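You operate a simulated robot arm through the tools that you are given. There is no shell and no other tool. Be economical: measure what you need, move in short steps, check, and stop when the job is done.

Carry out the task below with a simulated robot arm. There is one attempt and no reset: what you move stays moved.

TASK
Fold out the cup holder, tighten its clamp and stand the orange bottle in it. Set down upright: what you pick out.
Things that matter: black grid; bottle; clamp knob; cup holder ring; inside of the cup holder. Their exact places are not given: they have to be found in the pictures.

It is judged by the outcome, as a careful person would: the job done as asked, and still so three seconds after it is handed in. It fails if anything else is knocked over, pushed out of place, dropped, spilled or broken. Flat cloth is picked up by pressing the open fingertips on it (5 to 10 N) and closing them slowly along it; thin cloth reads only 2 to 8 mm in the jaws.

THE ROBOT
A 7-joint arm with a fingered hand on a trunk, on a base that drives. Base frame: it is fixed to the floor where the robot stands at the start and does not move with it; the origin is under the middle of the robot, x ahead of it, y to its left, z up; the surface under the hand at the start is at about z = 0.745. Units: m, rad, N and s.
Its first joint turns from -2.897 to 2.897 rad. Places, roughly: black grid [0.5, -0.2, 0.6]; clamp knob [0.5, -0.1, 0.7]; cup holder ring [0.5, -0.2, 0.7]; inside of the cup holder [0.5, -0.2, 0.6]. Payload 3.7 kg.
Tool frame: the origin (TCP) lies between the finger pads and is the grasp point; the fingertips stand 0.025 m ahead of it; z points along the fingers, y is the line along which they close. Largest opening 0.088 m; the body of the gripper starts 0.029 m behind the TCP. The gripper is a hand of 5 fingers: y runs from the thumb to the fingers, the wrist lies at [-0.013, -0.106, -0.174] in the tool frame, and closing takes about 1.5 s.
Orientation is that of the tool frame in the base frame, as a unit quaternion [x, y, z, w]. With the fingers straight down and the wrist toward the robot, the tool's x, y and z point along [0, 1, 0], [1, 0, 0] and [0, 0, -1] of the base frame.

THE INTERFACE
- The arm moves only by the tool send_rows. Its argument "motion" is a list of rows, each an object (a shift or turn left out is 0, a gripper value left out holds the last) with "delta_pos": the shift along the tool's x, y, z in cm, a list of three; "rot": the turn, a rotation vector about the tool's x, y, z in degrees, a list of three; "jaw": the opening, from 0 (shut) to 1 (fully open). In form: [{"delta_pos": [dx, dy, dz], "rot": [wx, wy, wz], "jaw": jaw}, ...]. A call has 1 to 12 rows; each row shifts and turns the commanded pose from where the row before left it, along the tool's axes as they then stand. Each row takes 0.2 s and may step no farther than 0.05 m and 0.15 rad from the row before; otherwise, or with a gripper value out of range, the whole call is refused. Where a pose cannot be reached the arm comes as near as it can. A force on the tool above 80 N (or 10 N above the force at the start of the call, whichever is more), or a blocked arm, ends the call early, and 0.2 s more pass. The fingers move at their own pace (about 0.108 m/s each) and stop on an object; they squeeze with about 34 N. The grip force told is the motor's: it shows also when the fingers shut on nothing. Time passes only in rows, and 0.2 s behind the last, so rows that do not move let the fingers close. The reply holds the time, the measured pose of the TCP, the force on the tool along the base axes, the opening and the grip force, in the units named above and with some noise, with the torque about the TCP (base axes, N m) and any sound that the robot's microphone picked up, and new pictures: "pictures" is both (left out), scene, wrist or none.
- Cameras (640 x 400 px; columns grow to the right, rows downward): "scene" is now at [0.1823, 0.2188, 1.2797]; the picture's right is [-0.05, -1.00, 0.00], its down [-0.70, 0.03, -0.71] and it looks along [0.71, -0.03, -0.70] (base axes); focal length 214 px, centre (320, 200). "wrist" rides on the gripper at [0.059, -0.079, -0.105] in the tool frame; the picture's right is [-0.73, 0.32, -0.61], its down [-0.62, -0.68, 0.38] and it looks along [-0.29, 0.66, 0.70] (tool axes); focal length 234 px, centre (320, 200).
- roll_base(legs): drives the robot by 1 to 6 legs, each [ahead, left, turn to the left] in m, m and rad, along the robot's own axes; the way and the turn of a leg run together, so that a leg with both is an arc; at most 1.5 m and 3.142 rad a leg. The arm and the cameras ride along, it lands a little off, and it stops where it bumps. It gives what a move gives, and a new picture of the scene camera.
- grasp_type(shape): the hand has 5 fingers and takes this shape, open, in about a second: jaw (thumb against the fingers, like two jaws); tri (thumb and two fingers); tip (a fingertip pinch); poke (one finger out to press); point (the index stretched); flat (the hand flat); cup (the hand cupped); fist (a fist). The gripper value then closes the fingers along that shape, each until it touches; the sizes above hold for jaw. It gives what a move gives, with no picture.
- head_to(pan, tilt): turns the head with the scene camera to pan (to the left, within 2.094 rad either way) and tilt (down, from -0.506 to 1.204), counted from straight ahead of the robot. It gives what a move gives, and a new picture of the scene camera.
- pixel_to_xyz(camera, pixels): for up to 12 pixels [column, row] of the newest picture of that camera ("zoom" is the newest enlarged one), the place [x, y, z] in the base frame of the surface seen there, good to about 0.002 m, but the place of the scene camera against the robot may be out by one fixed shift of up to 0.012 m in any direction. No time passes.
- close_up(camera, box): a new picture of the part [left, top, right, bottom] of that camera's present view, enlarged. No time passes.
- job_done(): hands the job in; it is judged then, once.

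Work in short steps. Measure before you move; look again where a grasp or a placing could have gone wrong, and mend it. You have 80 turns and 260 pictures in all, those below and enlarged ones among them. Open the gripper and draw the arm clear of the work before you hand the job in, unless the task says otherwise; then end with one line.

The tools are called as a command line: name --argument value ..., lists and objects as JSON in quotes. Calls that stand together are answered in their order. send_rows: Moves the arm, as the interface text tells. Its arguments: {"type":"object","properties":{"motion":{"type":"array","items":{"type":"object","properties":{"delta_pos":{"type":"array","items":{"type":"number"}},"rot":{"type":"array","items":{"type":"number"}},"jaw":{"type":"number"}}}},"pictures":{"type":"string","enum":["both","scene","wrist","none"]}},"required":["motion"]} The other tools are called the same way: grasp_type (shape) gives the hand a shape; roll_base (legs) drives the base; head_to (pan, tilt) turns the head that bears the scene camera; pixel_to_xyz (camera, pixels) gives the place of the surface under pixels of a picture; close_up (camera, box) takes an enlarged picture of a part of a camera's view; job_done () hands the job in.

At the start:

```text
time_s: 0.0
tcp_pos: [0.7101, -0.3247, 1.0833]
orientation: [0.707, 0.707, -0.001, 0.0]
contact_force: [-0.4, 1.0, -0.1]
ft_torque: [0.04, 0.0, -0.01]
opening: 0.0873
finger_force: 0.0
shape: jaw
robot x, y, heading: [-0.0005, -0.0035, -0.0]
head pan, tilt: [-0.045, 0.78]
```

scene: 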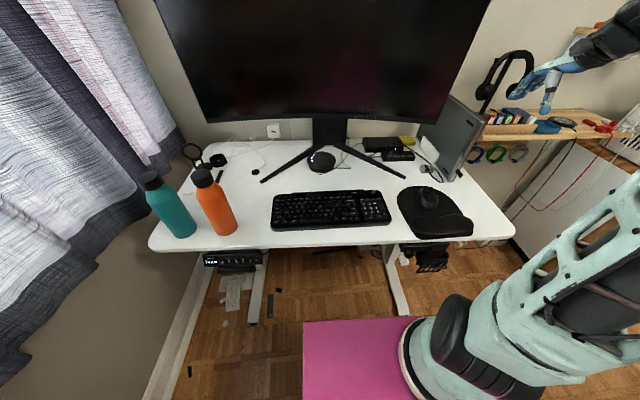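
wrist: 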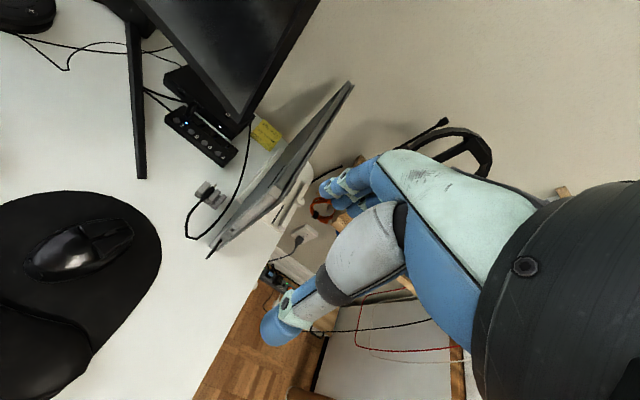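

The scene shows two bottles (teal ~(170,205), orange ~(215,200)) and something dark under the desk edge at about (430,258), possibly the cup holder. I'll enlarge it and measure.

close_up --camera "scene" --box '[380, 220, 480, 290]'

pixel_to_xyz --camera "scene" --pixels '[[430, 250], [430, 262], [405, 255], [440, 240], [215, 210], [203, 178], [172, 210], [228, 230], [300, 240], [500, 236], [415, 248], [445, 255]]'

close_up --camera "scene" --box '[130, 140, 290, 280]'

```text
5.71 times, centred on (430, 255) of scene
```

zoom: 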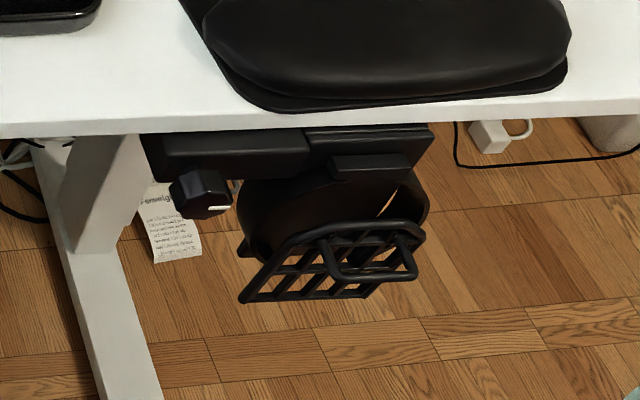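

```text
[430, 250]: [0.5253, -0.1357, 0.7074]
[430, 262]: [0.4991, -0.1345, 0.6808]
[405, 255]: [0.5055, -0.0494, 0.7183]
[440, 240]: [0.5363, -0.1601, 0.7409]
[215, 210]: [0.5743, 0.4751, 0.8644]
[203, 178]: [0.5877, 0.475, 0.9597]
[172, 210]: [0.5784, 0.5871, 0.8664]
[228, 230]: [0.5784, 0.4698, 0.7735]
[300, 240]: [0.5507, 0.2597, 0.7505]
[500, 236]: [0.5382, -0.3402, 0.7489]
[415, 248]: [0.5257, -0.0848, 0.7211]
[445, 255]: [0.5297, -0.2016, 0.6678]
```

```text
2.86 times, centred on (210, 210) of scene
```

zoom: 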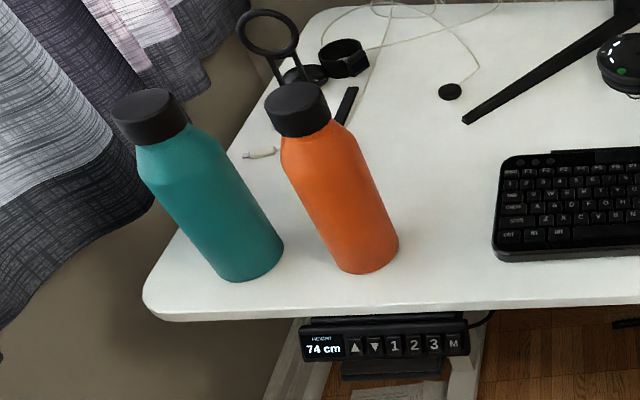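

The holder hangs below the desk edge: knob near (412,253), ring around (432,252), grid below it. I'll measure several of its points in a tight zoom.

close_up --camera "scene" --box '[400, 238, 452, 276]'

pixel_to_xyz --camera "scene" --pixels '[[360, 350], [410, 320], [310, 325]]'

```text
10.53 times, centred on (426, 257) of scene
```

zoom: 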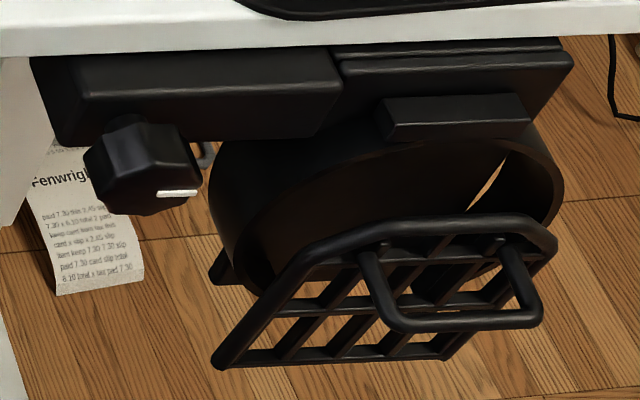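

```text
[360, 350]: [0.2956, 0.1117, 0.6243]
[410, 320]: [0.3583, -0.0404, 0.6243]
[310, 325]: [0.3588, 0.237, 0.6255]
```

I'll measure points on the holder from this zoom.

pixel_to_xyz --camera "zoom" --pixels '[[135, 160], [180, 193], [120, 122], [230, 200], [330, 150], [455, 110], [550, 190], [390, 225], [540, 240], [225, 360], [460, 322], [380, 290]]'

head_to --pan -0.2 --tilt 1.2

```text
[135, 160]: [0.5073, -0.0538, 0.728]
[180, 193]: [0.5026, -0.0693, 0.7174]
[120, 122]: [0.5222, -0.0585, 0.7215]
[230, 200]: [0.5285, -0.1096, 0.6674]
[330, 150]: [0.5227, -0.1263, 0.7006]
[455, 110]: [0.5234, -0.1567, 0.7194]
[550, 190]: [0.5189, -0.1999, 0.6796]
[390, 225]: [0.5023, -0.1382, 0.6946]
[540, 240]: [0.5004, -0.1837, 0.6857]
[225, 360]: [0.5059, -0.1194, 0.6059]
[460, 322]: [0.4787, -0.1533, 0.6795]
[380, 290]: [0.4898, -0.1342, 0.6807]
```

```text
time_s: 0.9
tcp_pos: [0.7106, -0.326, 1.0835]
orientation: [0.707, 0.707, 0.001, 0.0]
contact_force: [0.7, 0.0, 0.0]
ft_torque: [0.02, -0.02, 0.02]
opening: 0.0877
finger_force: 0.1
shape: jaw
robot x, y, heading: [-0.0024, -0.002, 0.001]
head pan, tilt: [-0.201, 1.201]
```

scene: 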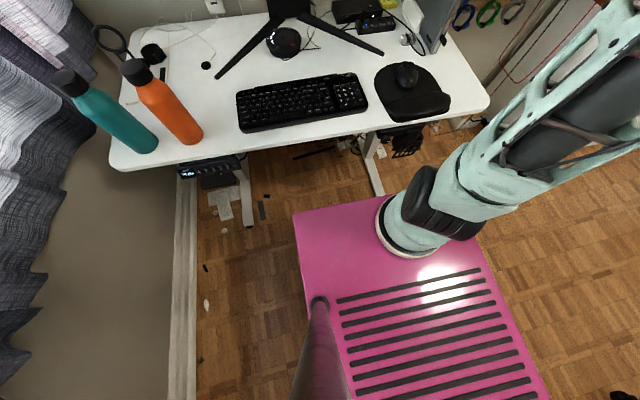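

The pink thing is my own base top; the desk edge (x≈0.54) is too close for the arm, so I back up 0.35 m and look again with the head aimed at the holder.

roll_base --legs '[[-0.35, 0, 0]]'

head_to --pan -0.25 --tilt 0.6

close_up --camera "scene" --box '[290, 160, 450, 260]'

```text
time_s: 3.2
tcp_pos: [0.3564, -0.3256, 1.085]
orientation: [0.708, 0.706, 0.0, 0.0]
contact_force: [-0.1, 0.3, -0.8]
ft_torque: [0.0, -0.03, -0.05]
opening: 0.0879
finger_force: 0.0
shape: jaw
robot x, y, heading: [-0.3526, 0.0008, -0.004]
head pan, tilt: [-0.201, 1.201]
```

scene: 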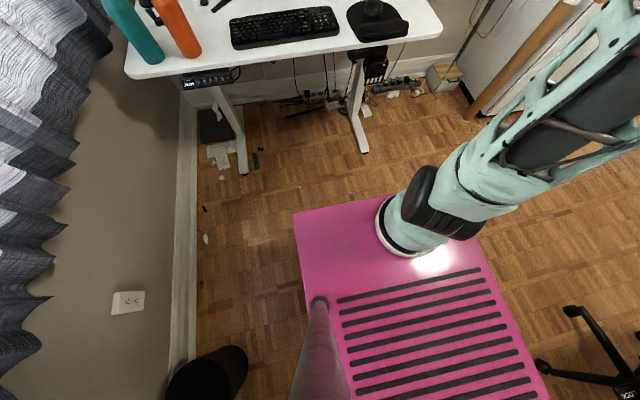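

```text
time_s: 4.2
tcp_pos: [0.356, -0.3269, 1.0839]
orientation: [0.708, 0.706, 0.0, 0.001]
contact_force: [-0.4, 0.5, 0.2]
ft_torque: [0.01, 0.02, -0.02]
opening: 0.0877
finger_force: 0.2
shape: jaw
robot x, y, heading: [-0.3576, -0.002, 0.0]
head pan, tilt: [-0.25, 0.6]
```

scene: 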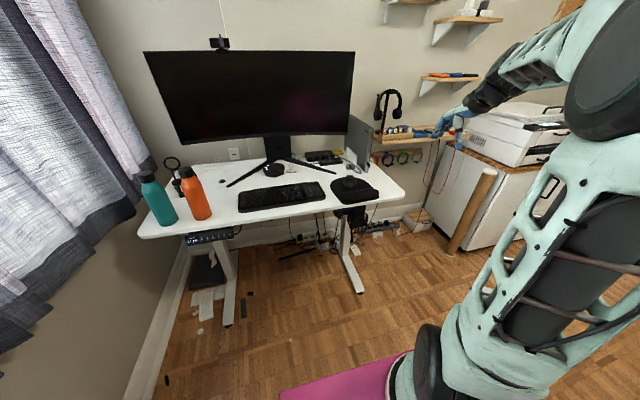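

```text
4.00 times, centred on (370, 210) of scene
```

zoom: 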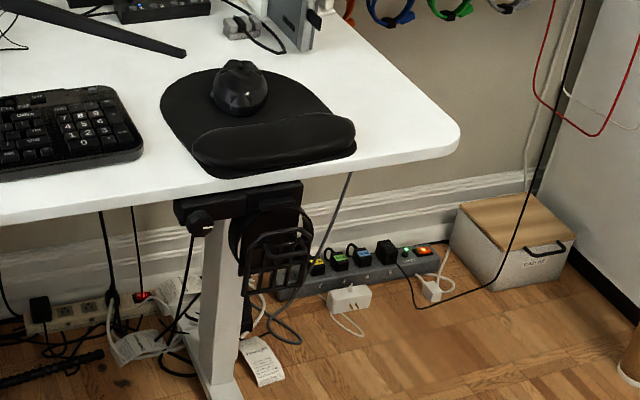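

The holder shows at (350,215). Enlarge it tightly.

close_up --camera "scene" --box '[330, 200, 374, 240]'

```text
10.00 times, centred on (352, 220) of scene
```

zoom: 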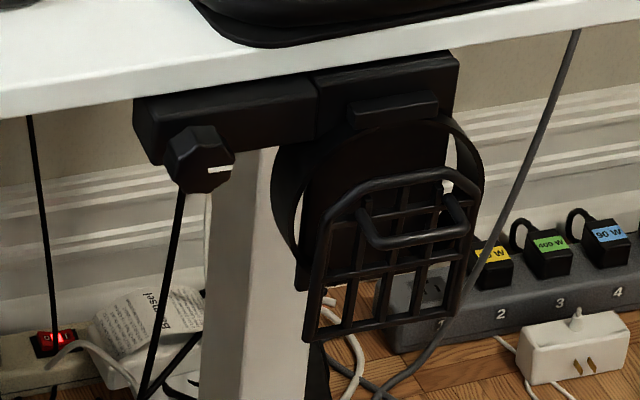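

The ring is folded flat against a plate, the grid (with a loop handle) stands in front, and the knob's axis points at me. I lower the hand in front of the desk and tilt it 45° so the wrist camera looks at the holder level.

send_rows --motion '[{"delta_pos": [0, 0, 5]}, {"delta_pos": [0, 0, 5]}, {"delta_pos": [0, 0, 5]}, {"delta_pos": [0, 0, 5]}, {"delta_pos": [0, 0, 5]}, {"delta_pos": [0, 0, 5]}, {"rot": [-7.5, 0, 0]}, {"rot": [-7.5, 0, 0]}, {"rot": [-7.5, 0, 0]}, {"rot": [-7.5, 0, 0]}, {"rot": [-7.5, 0, 0]}, {"rot": [-7.5, 0, 0]}]'

```text
time_s: 6.8
tcp_pos: [0.3548, -0.3272, 0.7846]
orientation: [0.654, 0.652, 0.271, 0.272]
contact_force: [-0.7, 0.4, 0.0]
ft_torque: [-0.04, 0.01, 0.01]
opening: 0.0875
finger_force: 0.1
shape: jaw
robot x, y, heading: [-0.354, -0.0022, -0.003]
head pan, tilt: [-0.25, 0.6]
```

scene: 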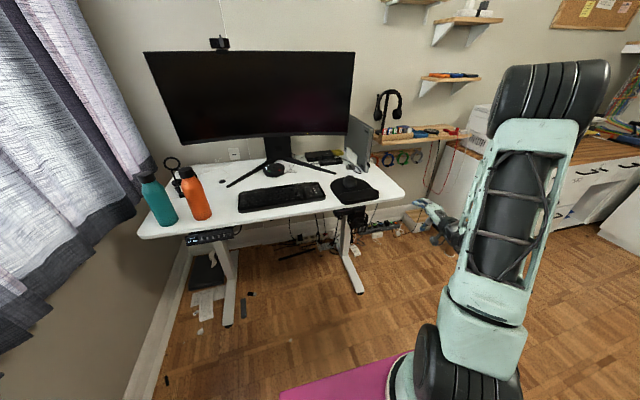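
wrist: 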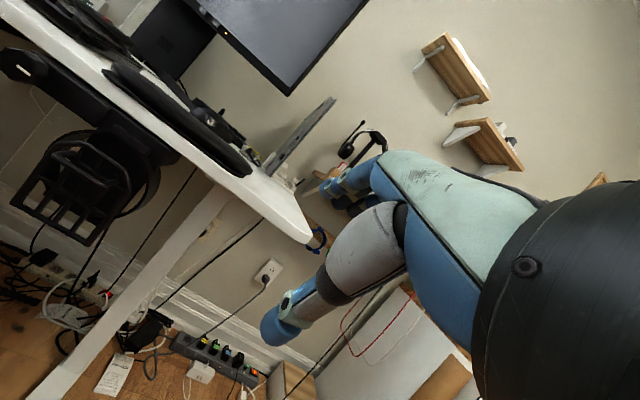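

The wrist camera sees the holder at (95,175). Enlarge.

close_up --camera "wrist" --box '[0, 40, 200, 250]'

```text
1.90 times, centred on (100, 145) of wrist
```

zoom: 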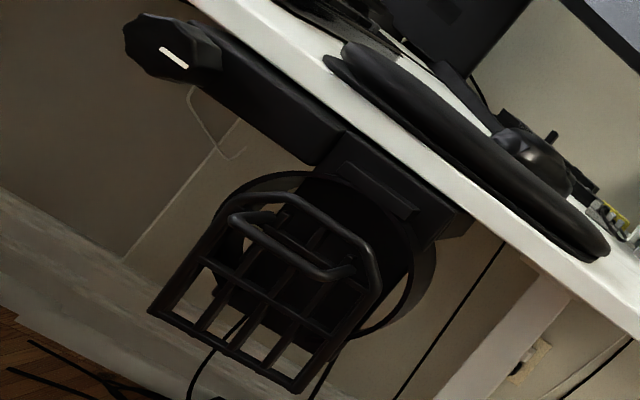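

Zooming further on the ring and grid and measuring depth points to work out the geometry.

close_up --camera "wrist" --box '[35, 85, 165, 250]'

pixel_to_xyz --camera "wrist" --pixels '[[25, 72], [50, 67], [123, 147], [80, 135], [72, 155], [115, 180], [150, 190], [140, 205], [47, 203], [93, 243], [115, 165], [90, 150]]'

```text
2.42 times, centred on (100, 168) of wrist
```

zoom: 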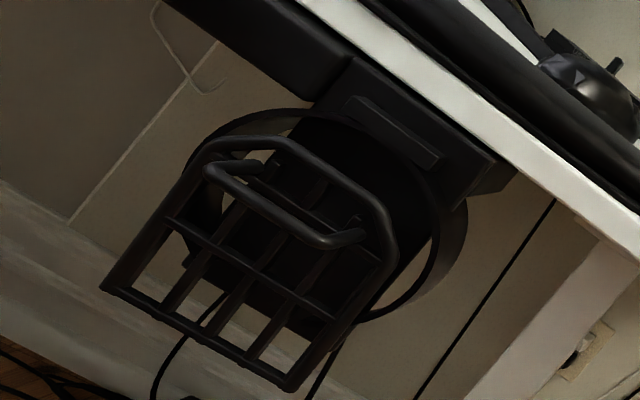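

```text
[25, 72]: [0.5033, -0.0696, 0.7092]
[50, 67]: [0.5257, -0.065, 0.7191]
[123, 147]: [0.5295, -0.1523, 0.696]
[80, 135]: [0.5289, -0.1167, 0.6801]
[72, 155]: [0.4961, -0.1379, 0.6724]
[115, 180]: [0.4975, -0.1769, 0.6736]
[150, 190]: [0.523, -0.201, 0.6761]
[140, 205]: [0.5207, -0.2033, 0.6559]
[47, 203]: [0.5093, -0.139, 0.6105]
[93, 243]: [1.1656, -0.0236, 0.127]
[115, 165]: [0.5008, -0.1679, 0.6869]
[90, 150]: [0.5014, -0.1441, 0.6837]
```

Now measure the handle bar and grid precisely from this last wrist zoom.

pixel_to_xyz --camera "zoom" --pixels '[[270, 212], [225, 178], [320, 242], [355, 235], [245, 165], [245, 142], [330, 178], [385, 230], [110, 285], [290, 385], [225, 262], [250, 120]]'

```text
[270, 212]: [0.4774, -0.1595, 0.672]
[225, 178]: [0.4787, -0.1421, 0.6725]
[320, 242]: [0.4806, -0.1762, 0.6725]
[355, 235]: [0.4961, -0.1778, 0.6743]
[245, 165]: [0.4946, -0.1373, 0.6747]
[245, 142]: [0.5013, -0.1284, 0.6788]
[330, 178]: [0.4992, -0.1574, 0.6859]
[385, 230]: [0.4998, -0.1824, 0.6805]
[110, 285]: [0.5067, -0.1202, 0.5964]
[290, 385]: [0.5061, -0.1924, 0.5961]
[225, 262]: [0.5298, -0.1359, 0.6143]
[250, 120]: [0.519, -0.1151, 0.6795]
```

Bar lies at x 0.478, y −0.159, z 0.672. I level the hand to 15° below horizontal and move to 7 cm before the bar with jaws half open.

send_rows --motion '[{"rot": [-7.5, 0, 0], "jaw": 0.6}, {"rot": [-7.5, 0, 0]}, {"rot": [-7.5, 0, 0]}, {"rot": [-7.5, 0, 0]}, {"delta_pos": [3.36, -1.55, 1.41]}, {"delta_pos": [3.36, -1.55, 1.41]}, {"delta_pos": [3.36, -1.55, 1.41]}, {"delta_pos": [3.36, -1.55, 1.41]}, {"delta_pos": [3.36, -1.55, 1.41]}, {}]'

close_up --camera "scene" --box '[310, 180, 410, 250]'

```text
time_s: 9.0
tcp_pos: [0.4687, -0.1975, 0.7621]
orientation: [0.561, 0.562, 0.43, 0.428]
contact_force: [0.5, 1.1, 0.1]
ft_torque: [0.01, -0.04, -0.03]
opening: 0.0533
finger_force: 0.0
shape: jaw
out of reach, approached as far as the arm can: row 4, 5, 6, 7, 8, 9
robot x, y, heading: [-0.3496, 0.0047, -0.003]
head pan, tilt: [-0.25, 0.6]
```

scene: 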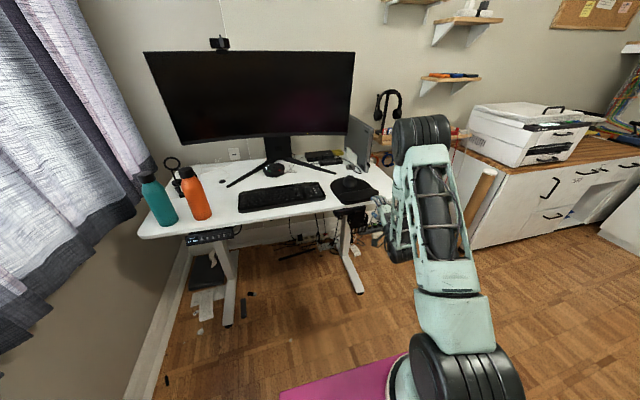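
wrist: 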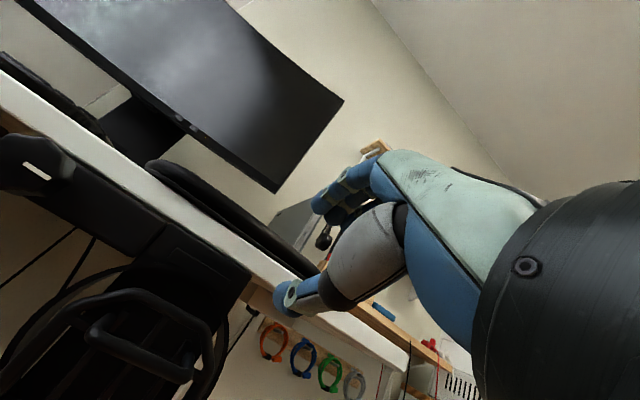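

```text
5.71 times, centred on (360, 215) of scene
```

zoom: 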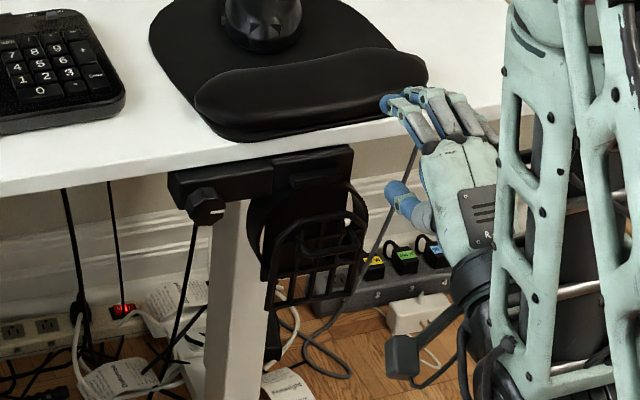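

The level pose is out of reach this near, so the base must back up; first I check what stands behind and to the right (a chair was seen at lower right), drawing the hand away first.

send_rows --motion '[{"delta_pos": [0, 0, -4]}, {"delta_pos": [0, 0, -4]}]' --pictures "none"

head_to --pan -1.6 --tilt 1.1

head_to --pan 2.09 --tilt 0.9

head_to --pan -2.09 --tilt 0.9

```text
time_s: 9.6
tcp_pos: [0.4184, -0.2049, 0.8123]
orientation: [0.562, 0.562, 0.43, 0.428]
contact_force: [-0.7, 0.4, 0.2]
ft_torque: [0.02, -0.01, 0.0]
opening: 0.0532
finger_force: 0.1
shape: jaw
out of reach, approached as far as the arm can: row 1, 2
robot x, y, heading: [-0.3544, 0.0014, -0.004]
head pan, tilt: [-0.25, 0.6]
```

```text
time_s: 11.1
tcp_pos: [0.4193, -0.2063, 0.8113]
orientation: [0.563, 0.561, 0.429, 0.429]
contact_force: [0.0, -0.8, 0.8]
ft_torque: [0.01, -0.01, -0.02]
opening: 0.0531
finger_force: 0.2
shape: jaw
robot x, y, heading: [-0.3513, 0.0021, 0.001]
head pan, tilt: [-1.6, 1.1]
```

scene: 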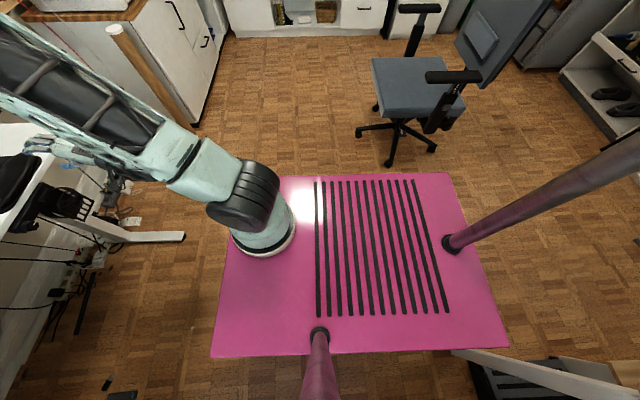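

```text
time_s: 14.1
tcp_pos: [0.4192, -0.2063, 0.8108]
orientation: [0.563, 0.561, 0.429, 0.429]
contact_force: [0.6, 0.3, 0.7]
ft_torque: [-0.03, -0.01, 0.0]
opening: 0.053
finger_force: 0.0
shape: jaw
robot x, y, heading: [-0.3558, 0.0002, -0.002]
head pan, tilt: [2.089, 0.901]
```

scene: 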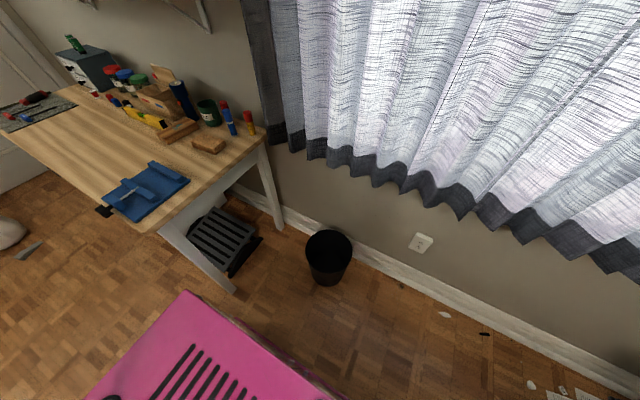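

```text
time_s: 17.5
tcp_pos: [0.4182, -0.2055, 0.8109]
orientation: [0.563, 0.561, 0.429, 0.429]
contact_force: [0.4, 0.7, 0.2]
ft_torque: [-0.01, -0.03, -0.01]
opening: 0.0532
finger_force: 0.0
shape: jaw
robot x, y, heading: [-0.3529, -0.0027, -0.001]
head pan, tilt: [-2.089, 0.901]
```

scene: 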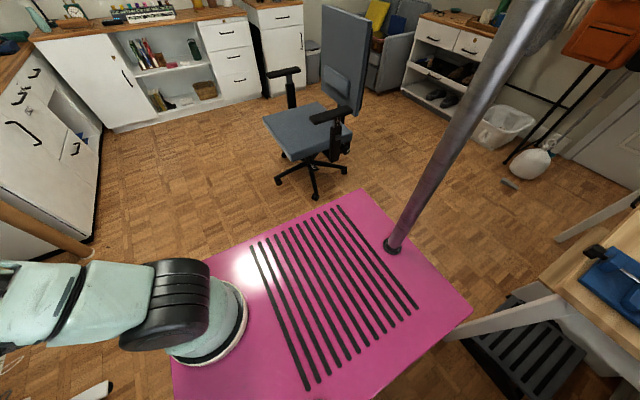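

The workbench at rear left is close to my base's rear corner; measure its distance and the chair.

pixel_to_xyz --camera "scene" --pixels '[[560, 300], [455, 337], [625, 210], [470, 310], [360, 190], [315, 198], [600, 265], [280, 180], [560, 238], [175, 360]]'

```text
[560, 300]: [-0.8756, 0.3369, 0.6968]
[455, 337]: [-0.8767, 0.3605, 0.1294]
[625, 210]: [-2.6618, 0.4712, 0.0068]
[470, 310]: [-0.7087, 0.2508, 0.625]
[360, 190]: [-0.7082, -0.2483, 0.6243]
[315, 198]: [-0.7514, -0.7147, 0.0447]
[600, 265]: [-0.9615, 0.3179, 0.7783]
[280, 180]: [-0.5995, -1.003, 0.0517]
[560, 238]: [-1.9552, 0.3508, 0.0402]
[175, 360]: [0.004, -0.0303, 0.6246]
```

Room exists: I drive 0.18 m back and 0.1 m right (away from the bench), then re-aim the head.

roll_base --legs '[[-0.18, -0.1, 0]]'

head_to --pan 0.0 --tilt 0.55

```text
time_s: 19.1
tcp_pos: [0.2378, -0.3071, 0.8111]
orientation: [0.564, 0.56, 0.429, 0.43]
contact_force: [0.3, -0.2, 0.5]
ft_torque: [0.0, 0.01, -0.01]
opening: 0.053
finger_force: 0.0
shape: jaw
robot x, y, heading: [-0.5362, -0.0978, -0.004]
head pan, tilt: [-2.089, 0.901]
```

scene: 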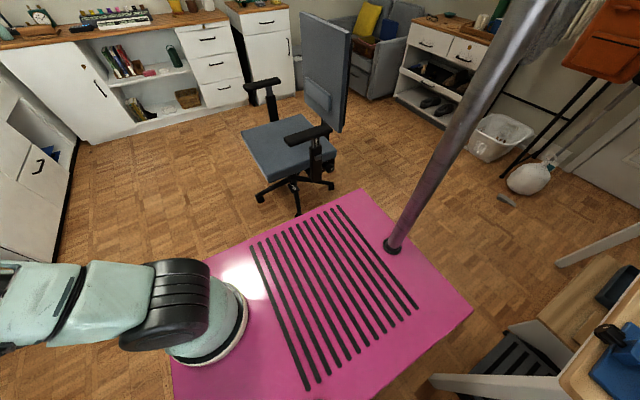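

```text
time_s: 21.1
tcp_pos: [0.2386, -0.3057, 0.8114]
orientation: [0.565, 0.56, 0.427, 0.43]
contact_force: [0.3, -0.8, -0.7]
ft_torque: [-0.01, 0.03, -0.02]
opening: 0.0529
finger_force: 0.0
shape: jaw
robot x, y, heading: [-0.5359, -0.098, -0.004]
head pan, tilt: [0.0, 0.55]
```

scene: 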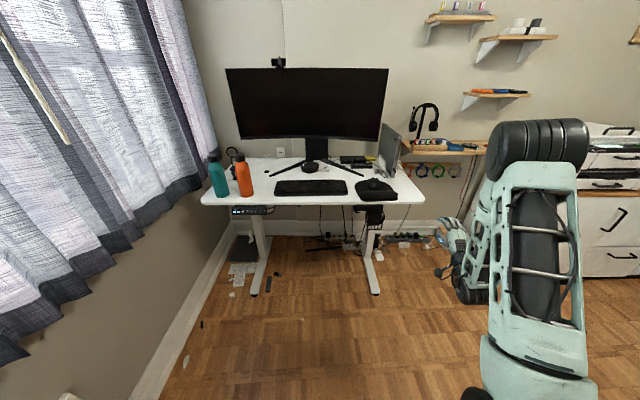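

Now move toward the pre-grasp point, 7 cm before the bar.

send_rows --motion '[{"delta_pos": [2.45, -1.21, 3.15]}, {"delta_pos": [2.45, -1.21, 3.15]}, {"delta_pos": [2.45, -1.21, 3.15]}, {"delta_pos": [2.45, -1.21, 3.15]}, {"delta_pos": [2.45, -1.21, 3.15]}, {"delta_pos": [2.45, -1.21, 3.15]}, {}]'

close_up --camera "scene" --box '[330, 180, 430, 250]'

```text
time_s: 22.7
tcp_pos: [0.3717, -0.3098, 0.72]
orientation: [0.558, 0.568, 0.435, 0.421]
contact_force: [-0.4, -0.4, -0.4]
ft_torque: [0.01, -0.02, 0.03]
opening: 0.0531
finger_force: 0.0
shape: jaw
out of reach, approached as far as the arm can: row 1, 2, 3, 4, 5, 6
robot x, y, heading: [-0.5342, -0.0934, -0.01]
head pan, tilt: [0.0, 0.55]
```

scene: 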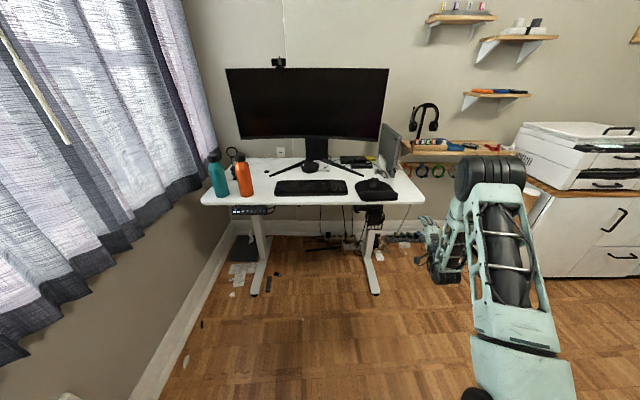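
wrist: 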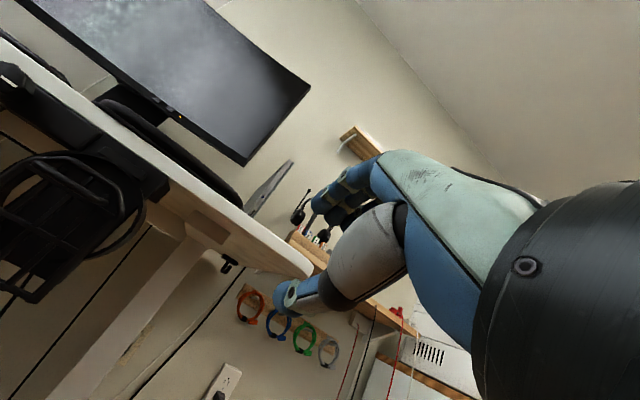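

```text
5.71 times, centred on (380, 215) of scene
```

zoom: 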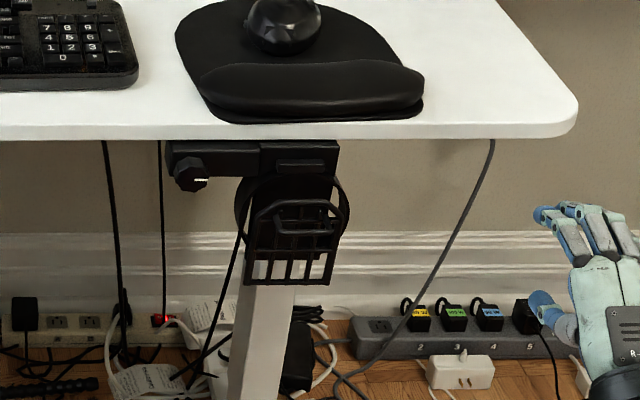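

Pointing level with the wrist below is a poor posture for this arm (hand axis tilts up). I'll instead roll the hand 180° about its pointing axis so the wrist lies above; first tilt back down and try part of the roll here in free space.

send_rows --motion '[{"delta_pos": [0, 2, -4]}, {"rot": [8, 0, 0]}, {"rot": [8, 0, 0]}, {"rot": [8, 0, 0]}, {"rot": [8, 0, 0]}, {"rot": [0, 0, -8]}, {"rot": [0, 0, -8]}, {"rot": [0, 0, -8]}, {"rot": [0, 0, -8]}, {"rot": [0, 0, -8]}, {"rot": [0, 0, -8]}, {"rot": [0, 0, -8]}]'

```text
time_s: 25.3
tcp_pos: [0.3361, -0.3115, 0.7501]
orientation: [0.276, 0.889, 0.105, 0.349]
contact_force: [-0.9, -0.8, 0.0]
ft_torque: [0.02, 0.0, -0.02]
opening: 0.053
finger_force: 0.1
shape: jaw
robot x, y, heading: [-0.5322, -0.1025, -0.007]
head pan, tilt: [0.0, 0.55]
```

scene: 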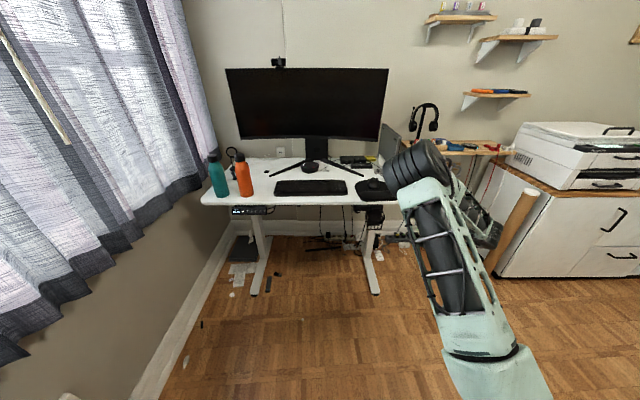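
wrist: 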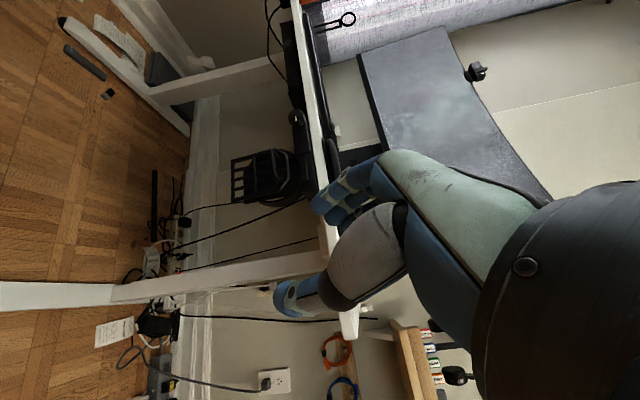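

The roll works so far; continue.

send_rows --motion '[{"rot": [0, 0, -8]}, {"rot": [0, 0, -8]}, {"rot": [0, 0, -8]}, {"rot": [0, 0, -8]}, {"rot": [0, 0, -8]}, {"rot": [0, 0, -8]}, {"rot": [0, 0, -8]}, {"rot": [0, 0, -8]}]'

```text
time_s: 27.1
tcp_pos: [0.5092, -0.2466, 0.7745]
orientation: [-0.236, 0.901, -0.096, 0.35]
contact_force: [-0.6, -0.4, -0.3]
ft_torque: [0.0, 0.0, -0.02]
opening: 0.0532
finger_force: 0.0
shape: jaw
out of reach, approached as far as the arm can: row 3, 4, 5, 6, 7, 8
robot x, y, heading: [-0.5326, -0.0974, -0.008]
head pan, tilt: [0.0, 0.55]
```

scene: 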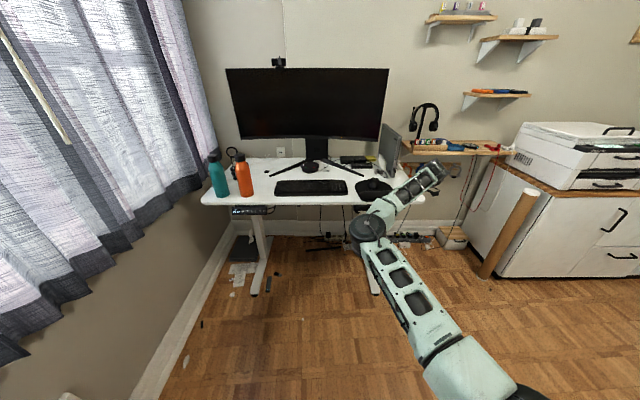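
wrist: 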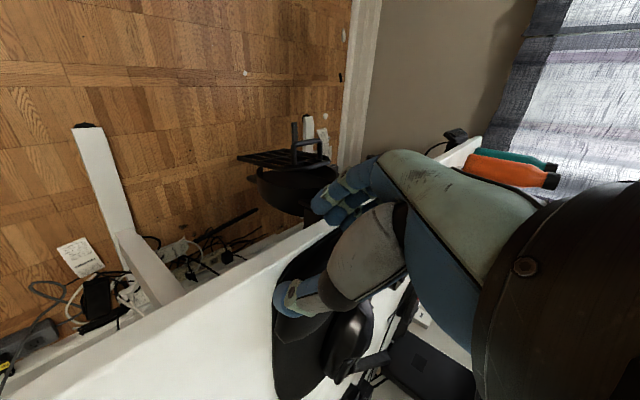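

The arm swung into a bad posture (elbow low, hand at the desk edge, x 0.51). I undo this by rolling back gently.

send_rows --motion '[{"delta_pos": [0, 0, -3]}, {"delta_pos": [0, 0, -3], "rot": [0, 0, 8]}, {"delta_pos": [0, 0, -3], "rot": [0, 0, 8]}, {"rot": [0, 0, 8]}]'

```text
time_s: 28.1
tcp_pos: [0.4646, -0.2403, 0.8427]
orientation: [-0.045, 0.931, -0.018, 0.363]
contact_force: [0.1, -1.0, 0.2]
ft_torque: [0.01, 0.03, 0.01]
opening: 0.0531
finger_force: 0.0
shape: jaw
out of reach, approached as far as the arm can: row 1
robot x, y, heading: [-0.5376, -0.0955, -0.008]
head pan, tilt: [0.0, 0.55]
```

scene: 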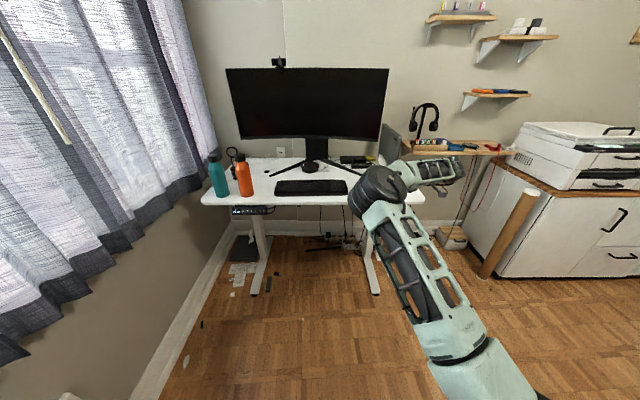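
wrist: 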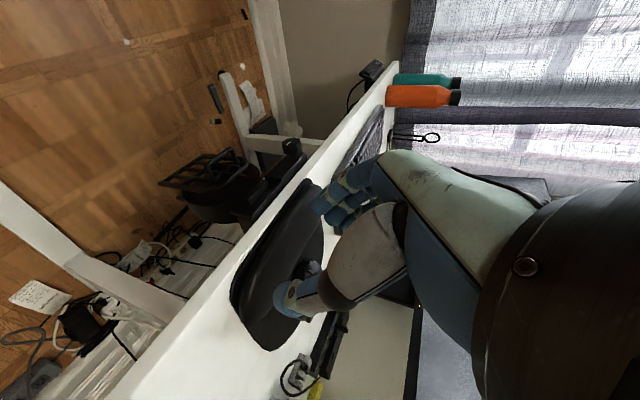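

Recovered; this posture (palm closing sideways) is comfortable and the wrist camera sees the holder from above at (230,185). Enlarge to understand the mechanism.

close_up --camera "wrist" --box '[150, 120, 320, 240]'

pixel_to_xyz --camera "wrist" --pixels '[[226, 160], [165, 185], [292, 148], [243, 175], [210, 200], [250, 205]]'

```text
3.33 times, centred on (235, 180) of wrist
```

zoom: 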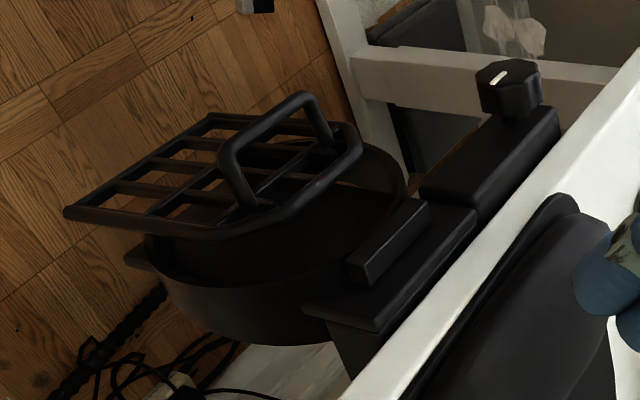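

```text
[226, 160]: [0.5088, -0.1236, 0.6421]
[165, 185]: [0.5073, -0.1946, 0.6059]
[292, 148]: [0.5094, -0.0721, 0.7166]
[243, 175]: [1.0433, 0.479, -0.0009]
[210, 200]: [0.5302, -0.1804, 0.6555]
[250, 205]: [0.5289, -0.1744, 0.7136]
```

Now I understand the parts. In this posture I can squeeze the handle loop between its two legs (y −0.137 to −0.178) from the sides, which lets it pivot in the grip. I back off and level the pitch to about 15°.

send_rows --motion '[{"delta_pos": [4.5, 0, 0], "jaw": 0.95}, {"delta_pos": [4.5, 0, 0], "rot": [0, 0, 5.5]}, {"rot": [0, -8, 0]}, {"rot": [0, -8, 0]}, {"rot": [0, -8, 0]}, {"rot": [0, -8, 0]}]'

```text
time_s: 29.5
tcp_pos: [0.4308, -0.2307, 0.8024]
orientation: [0.001, 0.8, -0.002, 0.6]
contact_force: [-0.3, -0.9, 0.4]
ft_torque: [0.04, 0.0, 0.01]
opening: 0.0831
finger_force: 0.1
shape: jaw
out of reach, approached as far as the arm can: row 4, 5, 6
robot x, y, heading: [-0.5359, -0.0952, -0.004]
head pan, tilt: [0.0, 0.55]
```

scene: 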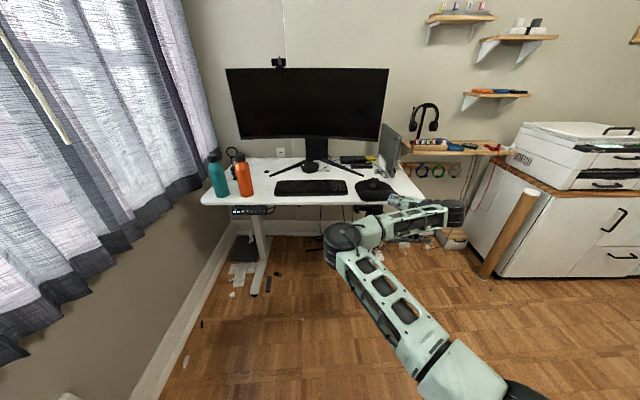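
wrist: 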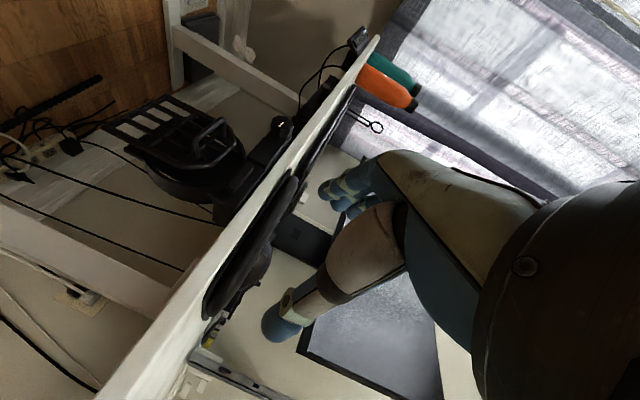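

The arm is cramped because its shoulder should stand further right and be turned. I raise and retract the hand before repositioning the base.

send_rows --motion '[{"delta_pos": [-2.83, 0, -3.06]}, {"delta_pos": [-2.83, 0, -3.06]}, {"delta_pos": [-2.83, 0, -3.06]}, {"delta_pos": [-2.83, 0, -3.06]}, {"delta_pos": [-2.83, 0, -3.06]}, {"delta_pos": [-2.83, 0, -3.06]}, {"delta_pos": [-2.83, 0, -3.06]}]' --pictures "scene"

pixel_to_xyz --camera "scene" --pixels '[[495, 275], [535, 195], [530, 275], [375, 290], [540, 150], [465, 150], [430, 142], [528, 205]]'

```text
time_s: 31.1
tcp_pos: [0.3218, -0.2009, 1.0609]
orientation: [-0.002, 0.795, -0.003, 0.607]
contact_force: [0.6, 0.6, 0.4]
ft_torque: [0.02, -0.07, 0.01]
opening: 0.0833
finger_force: 0.1
shape: jaw
out of reach, approached as far as the arm can: row 1, 2, 3, 4, 6
robot x, y, heading: [-0.5358, -0.0946, -0.003]
head pan, tilt: [0.0, 0.55]
```

scene: 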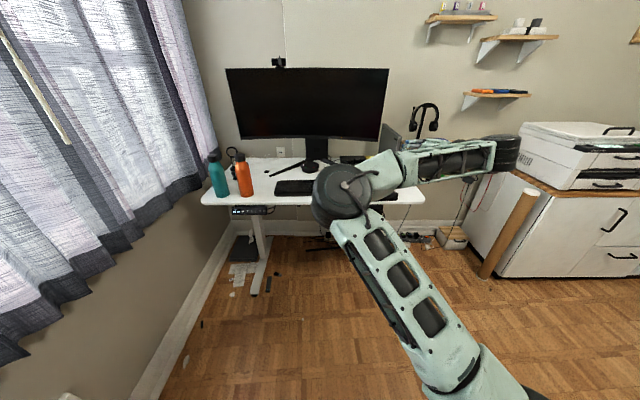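

```text
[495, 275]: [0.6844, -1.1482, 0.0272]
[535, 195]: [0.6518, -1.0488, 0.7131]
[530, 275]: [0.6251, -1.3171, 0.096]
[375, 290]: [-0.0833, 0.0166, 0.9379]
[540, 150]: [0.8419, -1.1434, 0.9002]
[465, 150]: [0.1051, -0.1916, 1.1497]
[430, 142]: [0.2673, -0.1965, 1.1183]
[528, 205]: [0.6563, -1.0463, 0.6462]
```

Space is clear (cabinet from x 0.62, pole near (0.65, −1.05)). Drive: forward/right, turn right 0.6 rad, then finish forward.

roll_base --legs '[[0.1, -0.185, 0], [0, 0, -0.6], [0.11, 0.075, 0]]'

head_to --pan 0.5 --tilt 0.75

```text
time_s: 35.3
tcp_pos: [0.3498, -0.8506, 1.0594]
orientation: [0.233, 0.76, -0.182, 0.579]
contact_force: [0.0, 0.7, 0.6]
ft_torque: [-0.02, 0.02, -0.02]
opening: 0.0831
finger_force: 0.1
shape: jaw
robot x, y, heading: [-0.299, -0.279, -0.604]
head pan, tilt: [0.0, 0.55]
```

scene: 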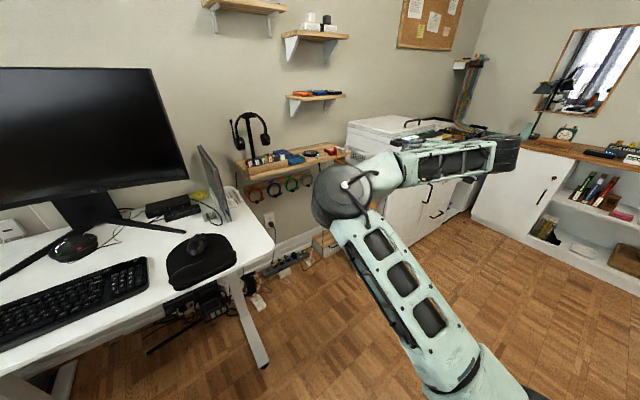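

```text
time_s: 36.2
tcp_pos: [0.3479, -0.85, 1.0608]
orientation: [0.233, 0.76, -0.181, 0.579]
contact_force: [-1.0, -0.2, 0.4]
ft_torque: [0.0, -0.02, -0.03]
opening: 0.0833
finger_force: 0.0
shape: jaw
robot x, y, heading: [-0.3003, -0.278, -0.607]
head pan, tilt: [0.499, 0.75]
```

scene: 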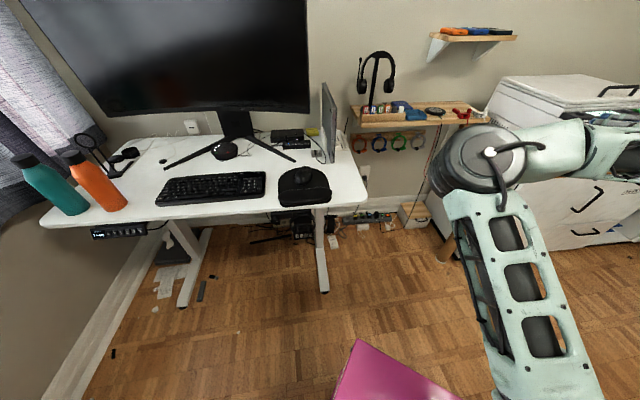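

Now swing the hand back to point straight ahead (+35° yaw) while moving left, staying high.

send_rows --motion '[{"delta_pos": [0, 4, -2], "rot": [-6.7, 0, -1.96]}, {"delta_pos": [0, 4, -2], "rot": [-6.7, 0, -1.96]}, {"delta_pos": [0, 4, 0], "rot": [-6.7, 0, -1.96]}, {"delta_pos": [0, 4, 0], "rot": [-6.7, 0, -1.96]}, {"delta_pos": [0, 4, 0], "rot": [-6.7, 0, -1.96]}, {"delta_pos": [0, 4.5, 0]}, {"delta_pos": [0, 4.5, 0]}, {"delta_pos": [0, 4.5, 0]}, {"delta_pos": [0, 4.5, 0]}]'

```text
time_s: 38.2
tcp_pos: [0.4635, -0.4381, 1.1362]
orientation: [-0.007, 0.797, -0.003, 0.605]
contact_force: [-0.2, -0.4, -0.5]
ft_torque: [-0.04, -0.02, 0.0]
opening: 0.0836
finger_force: 0.0
shape: jaw
out of reach, approached as far as the arm can: row 1, 2, 3, 4, 5
robot x, y, heading: [-0.3017, -0.2803, -0.606]
head pan, tilt: [0.499, 0.75]
```

scene: 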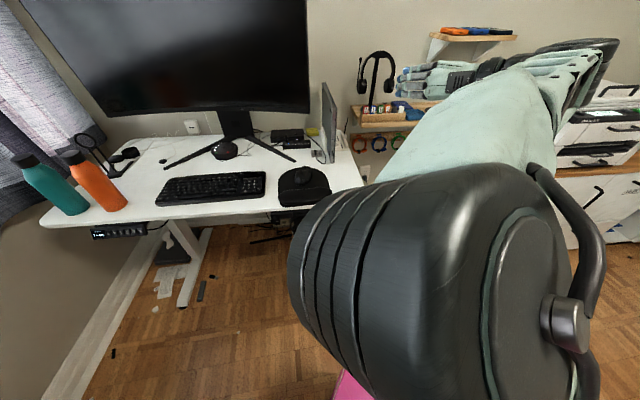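
wrist: 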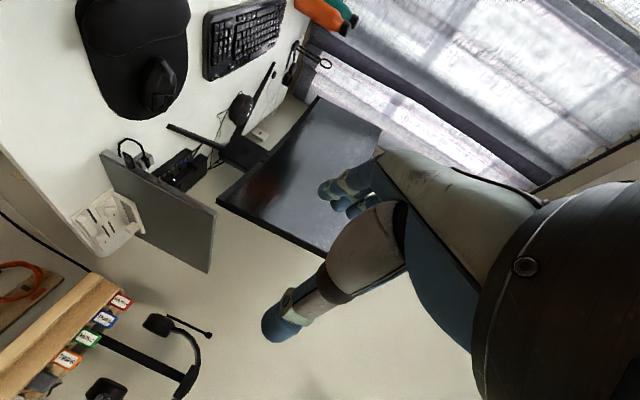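

Next move back, left and down in front of the holder, at about (0.34, −0.16, 0.94).

send_rows --motion '[{"delta_pos": [2.82, 3.5, -0.74]}, {"delta_pos": [2.82, 3.5, -0.74]}, {"delta_pos": [2.82, 3.5, -0.74]}, {"delta_pos": [2.82, 3.5, -0.74]}, {"delta_pos": [2.82, 3.5, -0.74]}, {"delta_pos": [2.82, 3.5, -0.74]}, {"delta_pos": [2.82, 3.5, -0.74]}, {"delta_pos": [2.82, 3.5, -0.74]}]'

```text
time_s: 39.6
tcp_pos: [0.4224, -0.3594, 0.9931]
orientation: [0.078, 0.795, -0.05, 0.599]
contact_force: [0.2, -0.2, 0.0]
ft_torque: [0.01, 0.03, -0.02]
opening: 0.0834
finger_force: 0.1
shape: jaw
robot x, y, heading: [-0.2968, -0.2766, -0.609]
head pan, tilt: [0.499, 0.75]
stopped in row 6: the arm was blocked; the commanded pose is now the measured one
```

scene: 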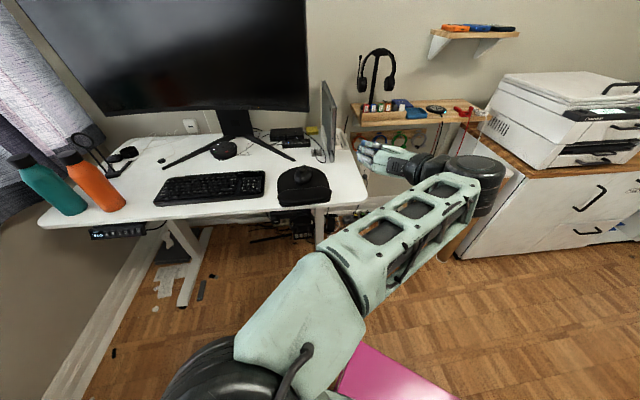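
wrist: 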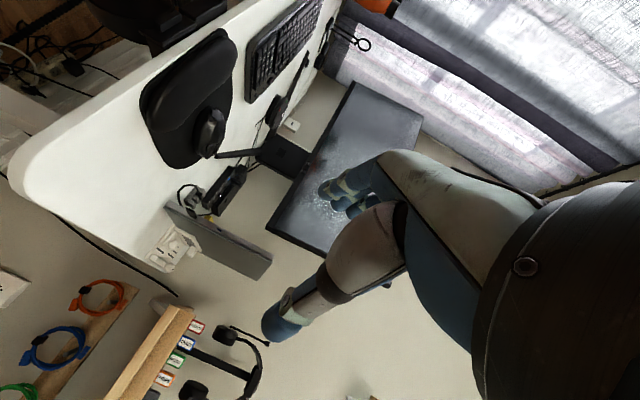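

The arm's elbow jammed on my own mast in this sideways posture. I'll undo: move away from the jam, point the fingers down again and roll back towards the home posture.

send_rows --motion '[{"delta_pos": [-4, -2, 0]}, {"delta_pos": [-4, -2, 0]}, {"rot": [0, 8, 0]}, {"rot": [0, 8, 0]}, {"rot": [0, 8, 0]}, {"rot": [0, 8, 0]}, {"rot": [0, 8, 0]}, {"rot": [0, 8, 0]}, {"rot": [0, 8, 0]}, {"rot": [0, 8, 0]}]' --pictures "scene"

```text
time_s: 41.8
tcp_pos: [0.4303, -0.3922, 1.0749]
orientation: [0.086, 0.992, -0.003, 0.09]
contact_force: [0.0, 0.5, 0.3]
ft_torque: [-0.02, -0.01, 0.0]
opening: 0.0833
finger_force: 0.1
shape: jaw
robot x, y, heading: [-0.299, -0.2827, -0.606]
head pan, tilt: [0.499, 0.75]
```

scene: 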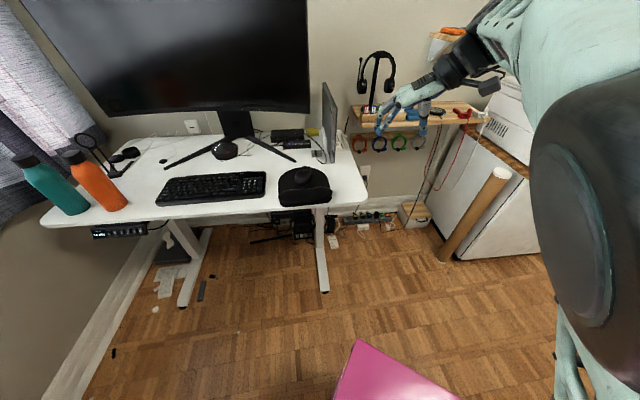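

Good — the elbow is up again. From here I move to in front of the holder with the fingers still down, at about (0.33, −0.16, 0.90).

send_rows --motion '[{"delta_pos": [2.4, 2.97, 2.2]}, {"delta_pos": [2.4, 2.97, 2.2]}, {"delta_pos": [2.4, 2.97, 2.2]}, {"delta_pos": [2.4, 2.97, 2.2]}, {"delta_pos": [2.4, 2.97, 2.2]}, {"delta_pos": [2.4, 2.97, 2.2]}, {"delta_pos": [2.4, 2.97, 2.2]}]' --pictures "scene"

```text
time_s: 43.4
tcp_pos: [0.3311, -0.1636, 0.8941]
orientation: [0.089, 0.992, -0.002, 0.091]
contact_force: [-0.7, 0.3, -0.5]
ft_torque: [-0.04, -0.03, -0.03]
opening: 0.0835
finger_force: 0.0
shape: jaw
robot x, y, heading: [-0.3003, -0.2769, -0.611]
head pan, tilt: [0.499, 0.75]
```

scene: 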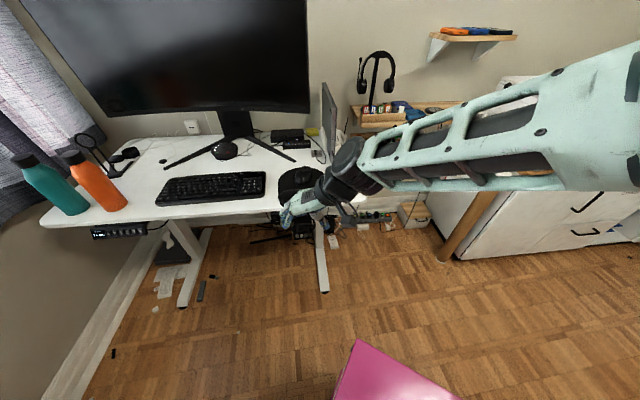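

Works well. Now descend and pitch the hand up in steps.

send_rows --motion '[{"delta_pos": [0, 0, 4.5]}, {"delta_pos": [0, 0, 4.5]}, {"delta_pos": [0, 0, 4]}, {"rot": [0, -8, 0]}, {"rot": [0, -8, 0]}, {"rot": [0, -8, 0]}, {"rot": [0, -8, 0]}, {"rot": [0, -8, 0]}, {"rot": [0, -8, 0]}]'

```text
time_s: 45.4
tcp_pos: [0.354, -0.1642, 0.7683]
orientation: [0.079, 0.869, -0.037, 0.487]
contact_force: [0.2, -0.1, 0.6]
ft_torque: [-0.01, 0.0, 0.01]
opening: 0.0836
finger_force: 0.1
shape: jaw
robot x, y, heading: [-0.3048, -0.2796, -0.607]
head pan, tilt: [0.499, 0.75]
```

scene: 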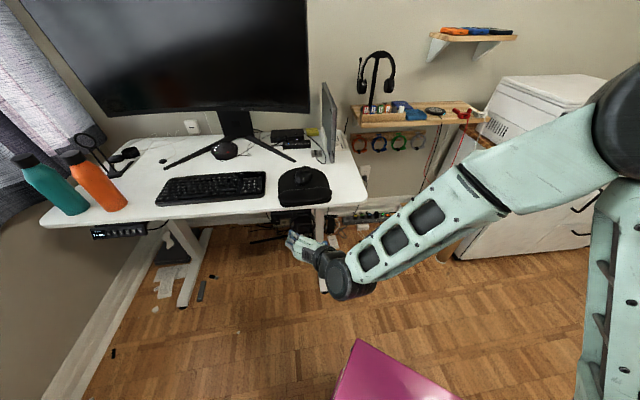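
wrist: 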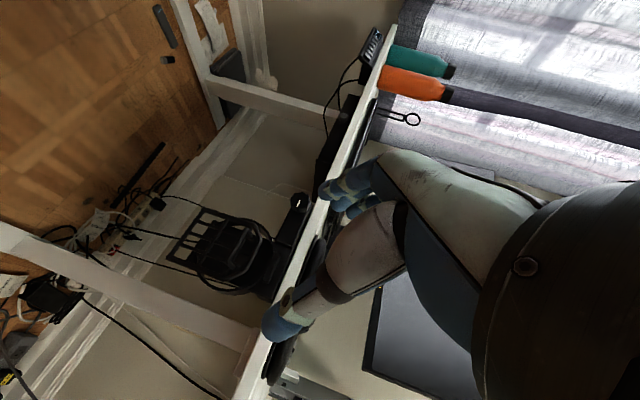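

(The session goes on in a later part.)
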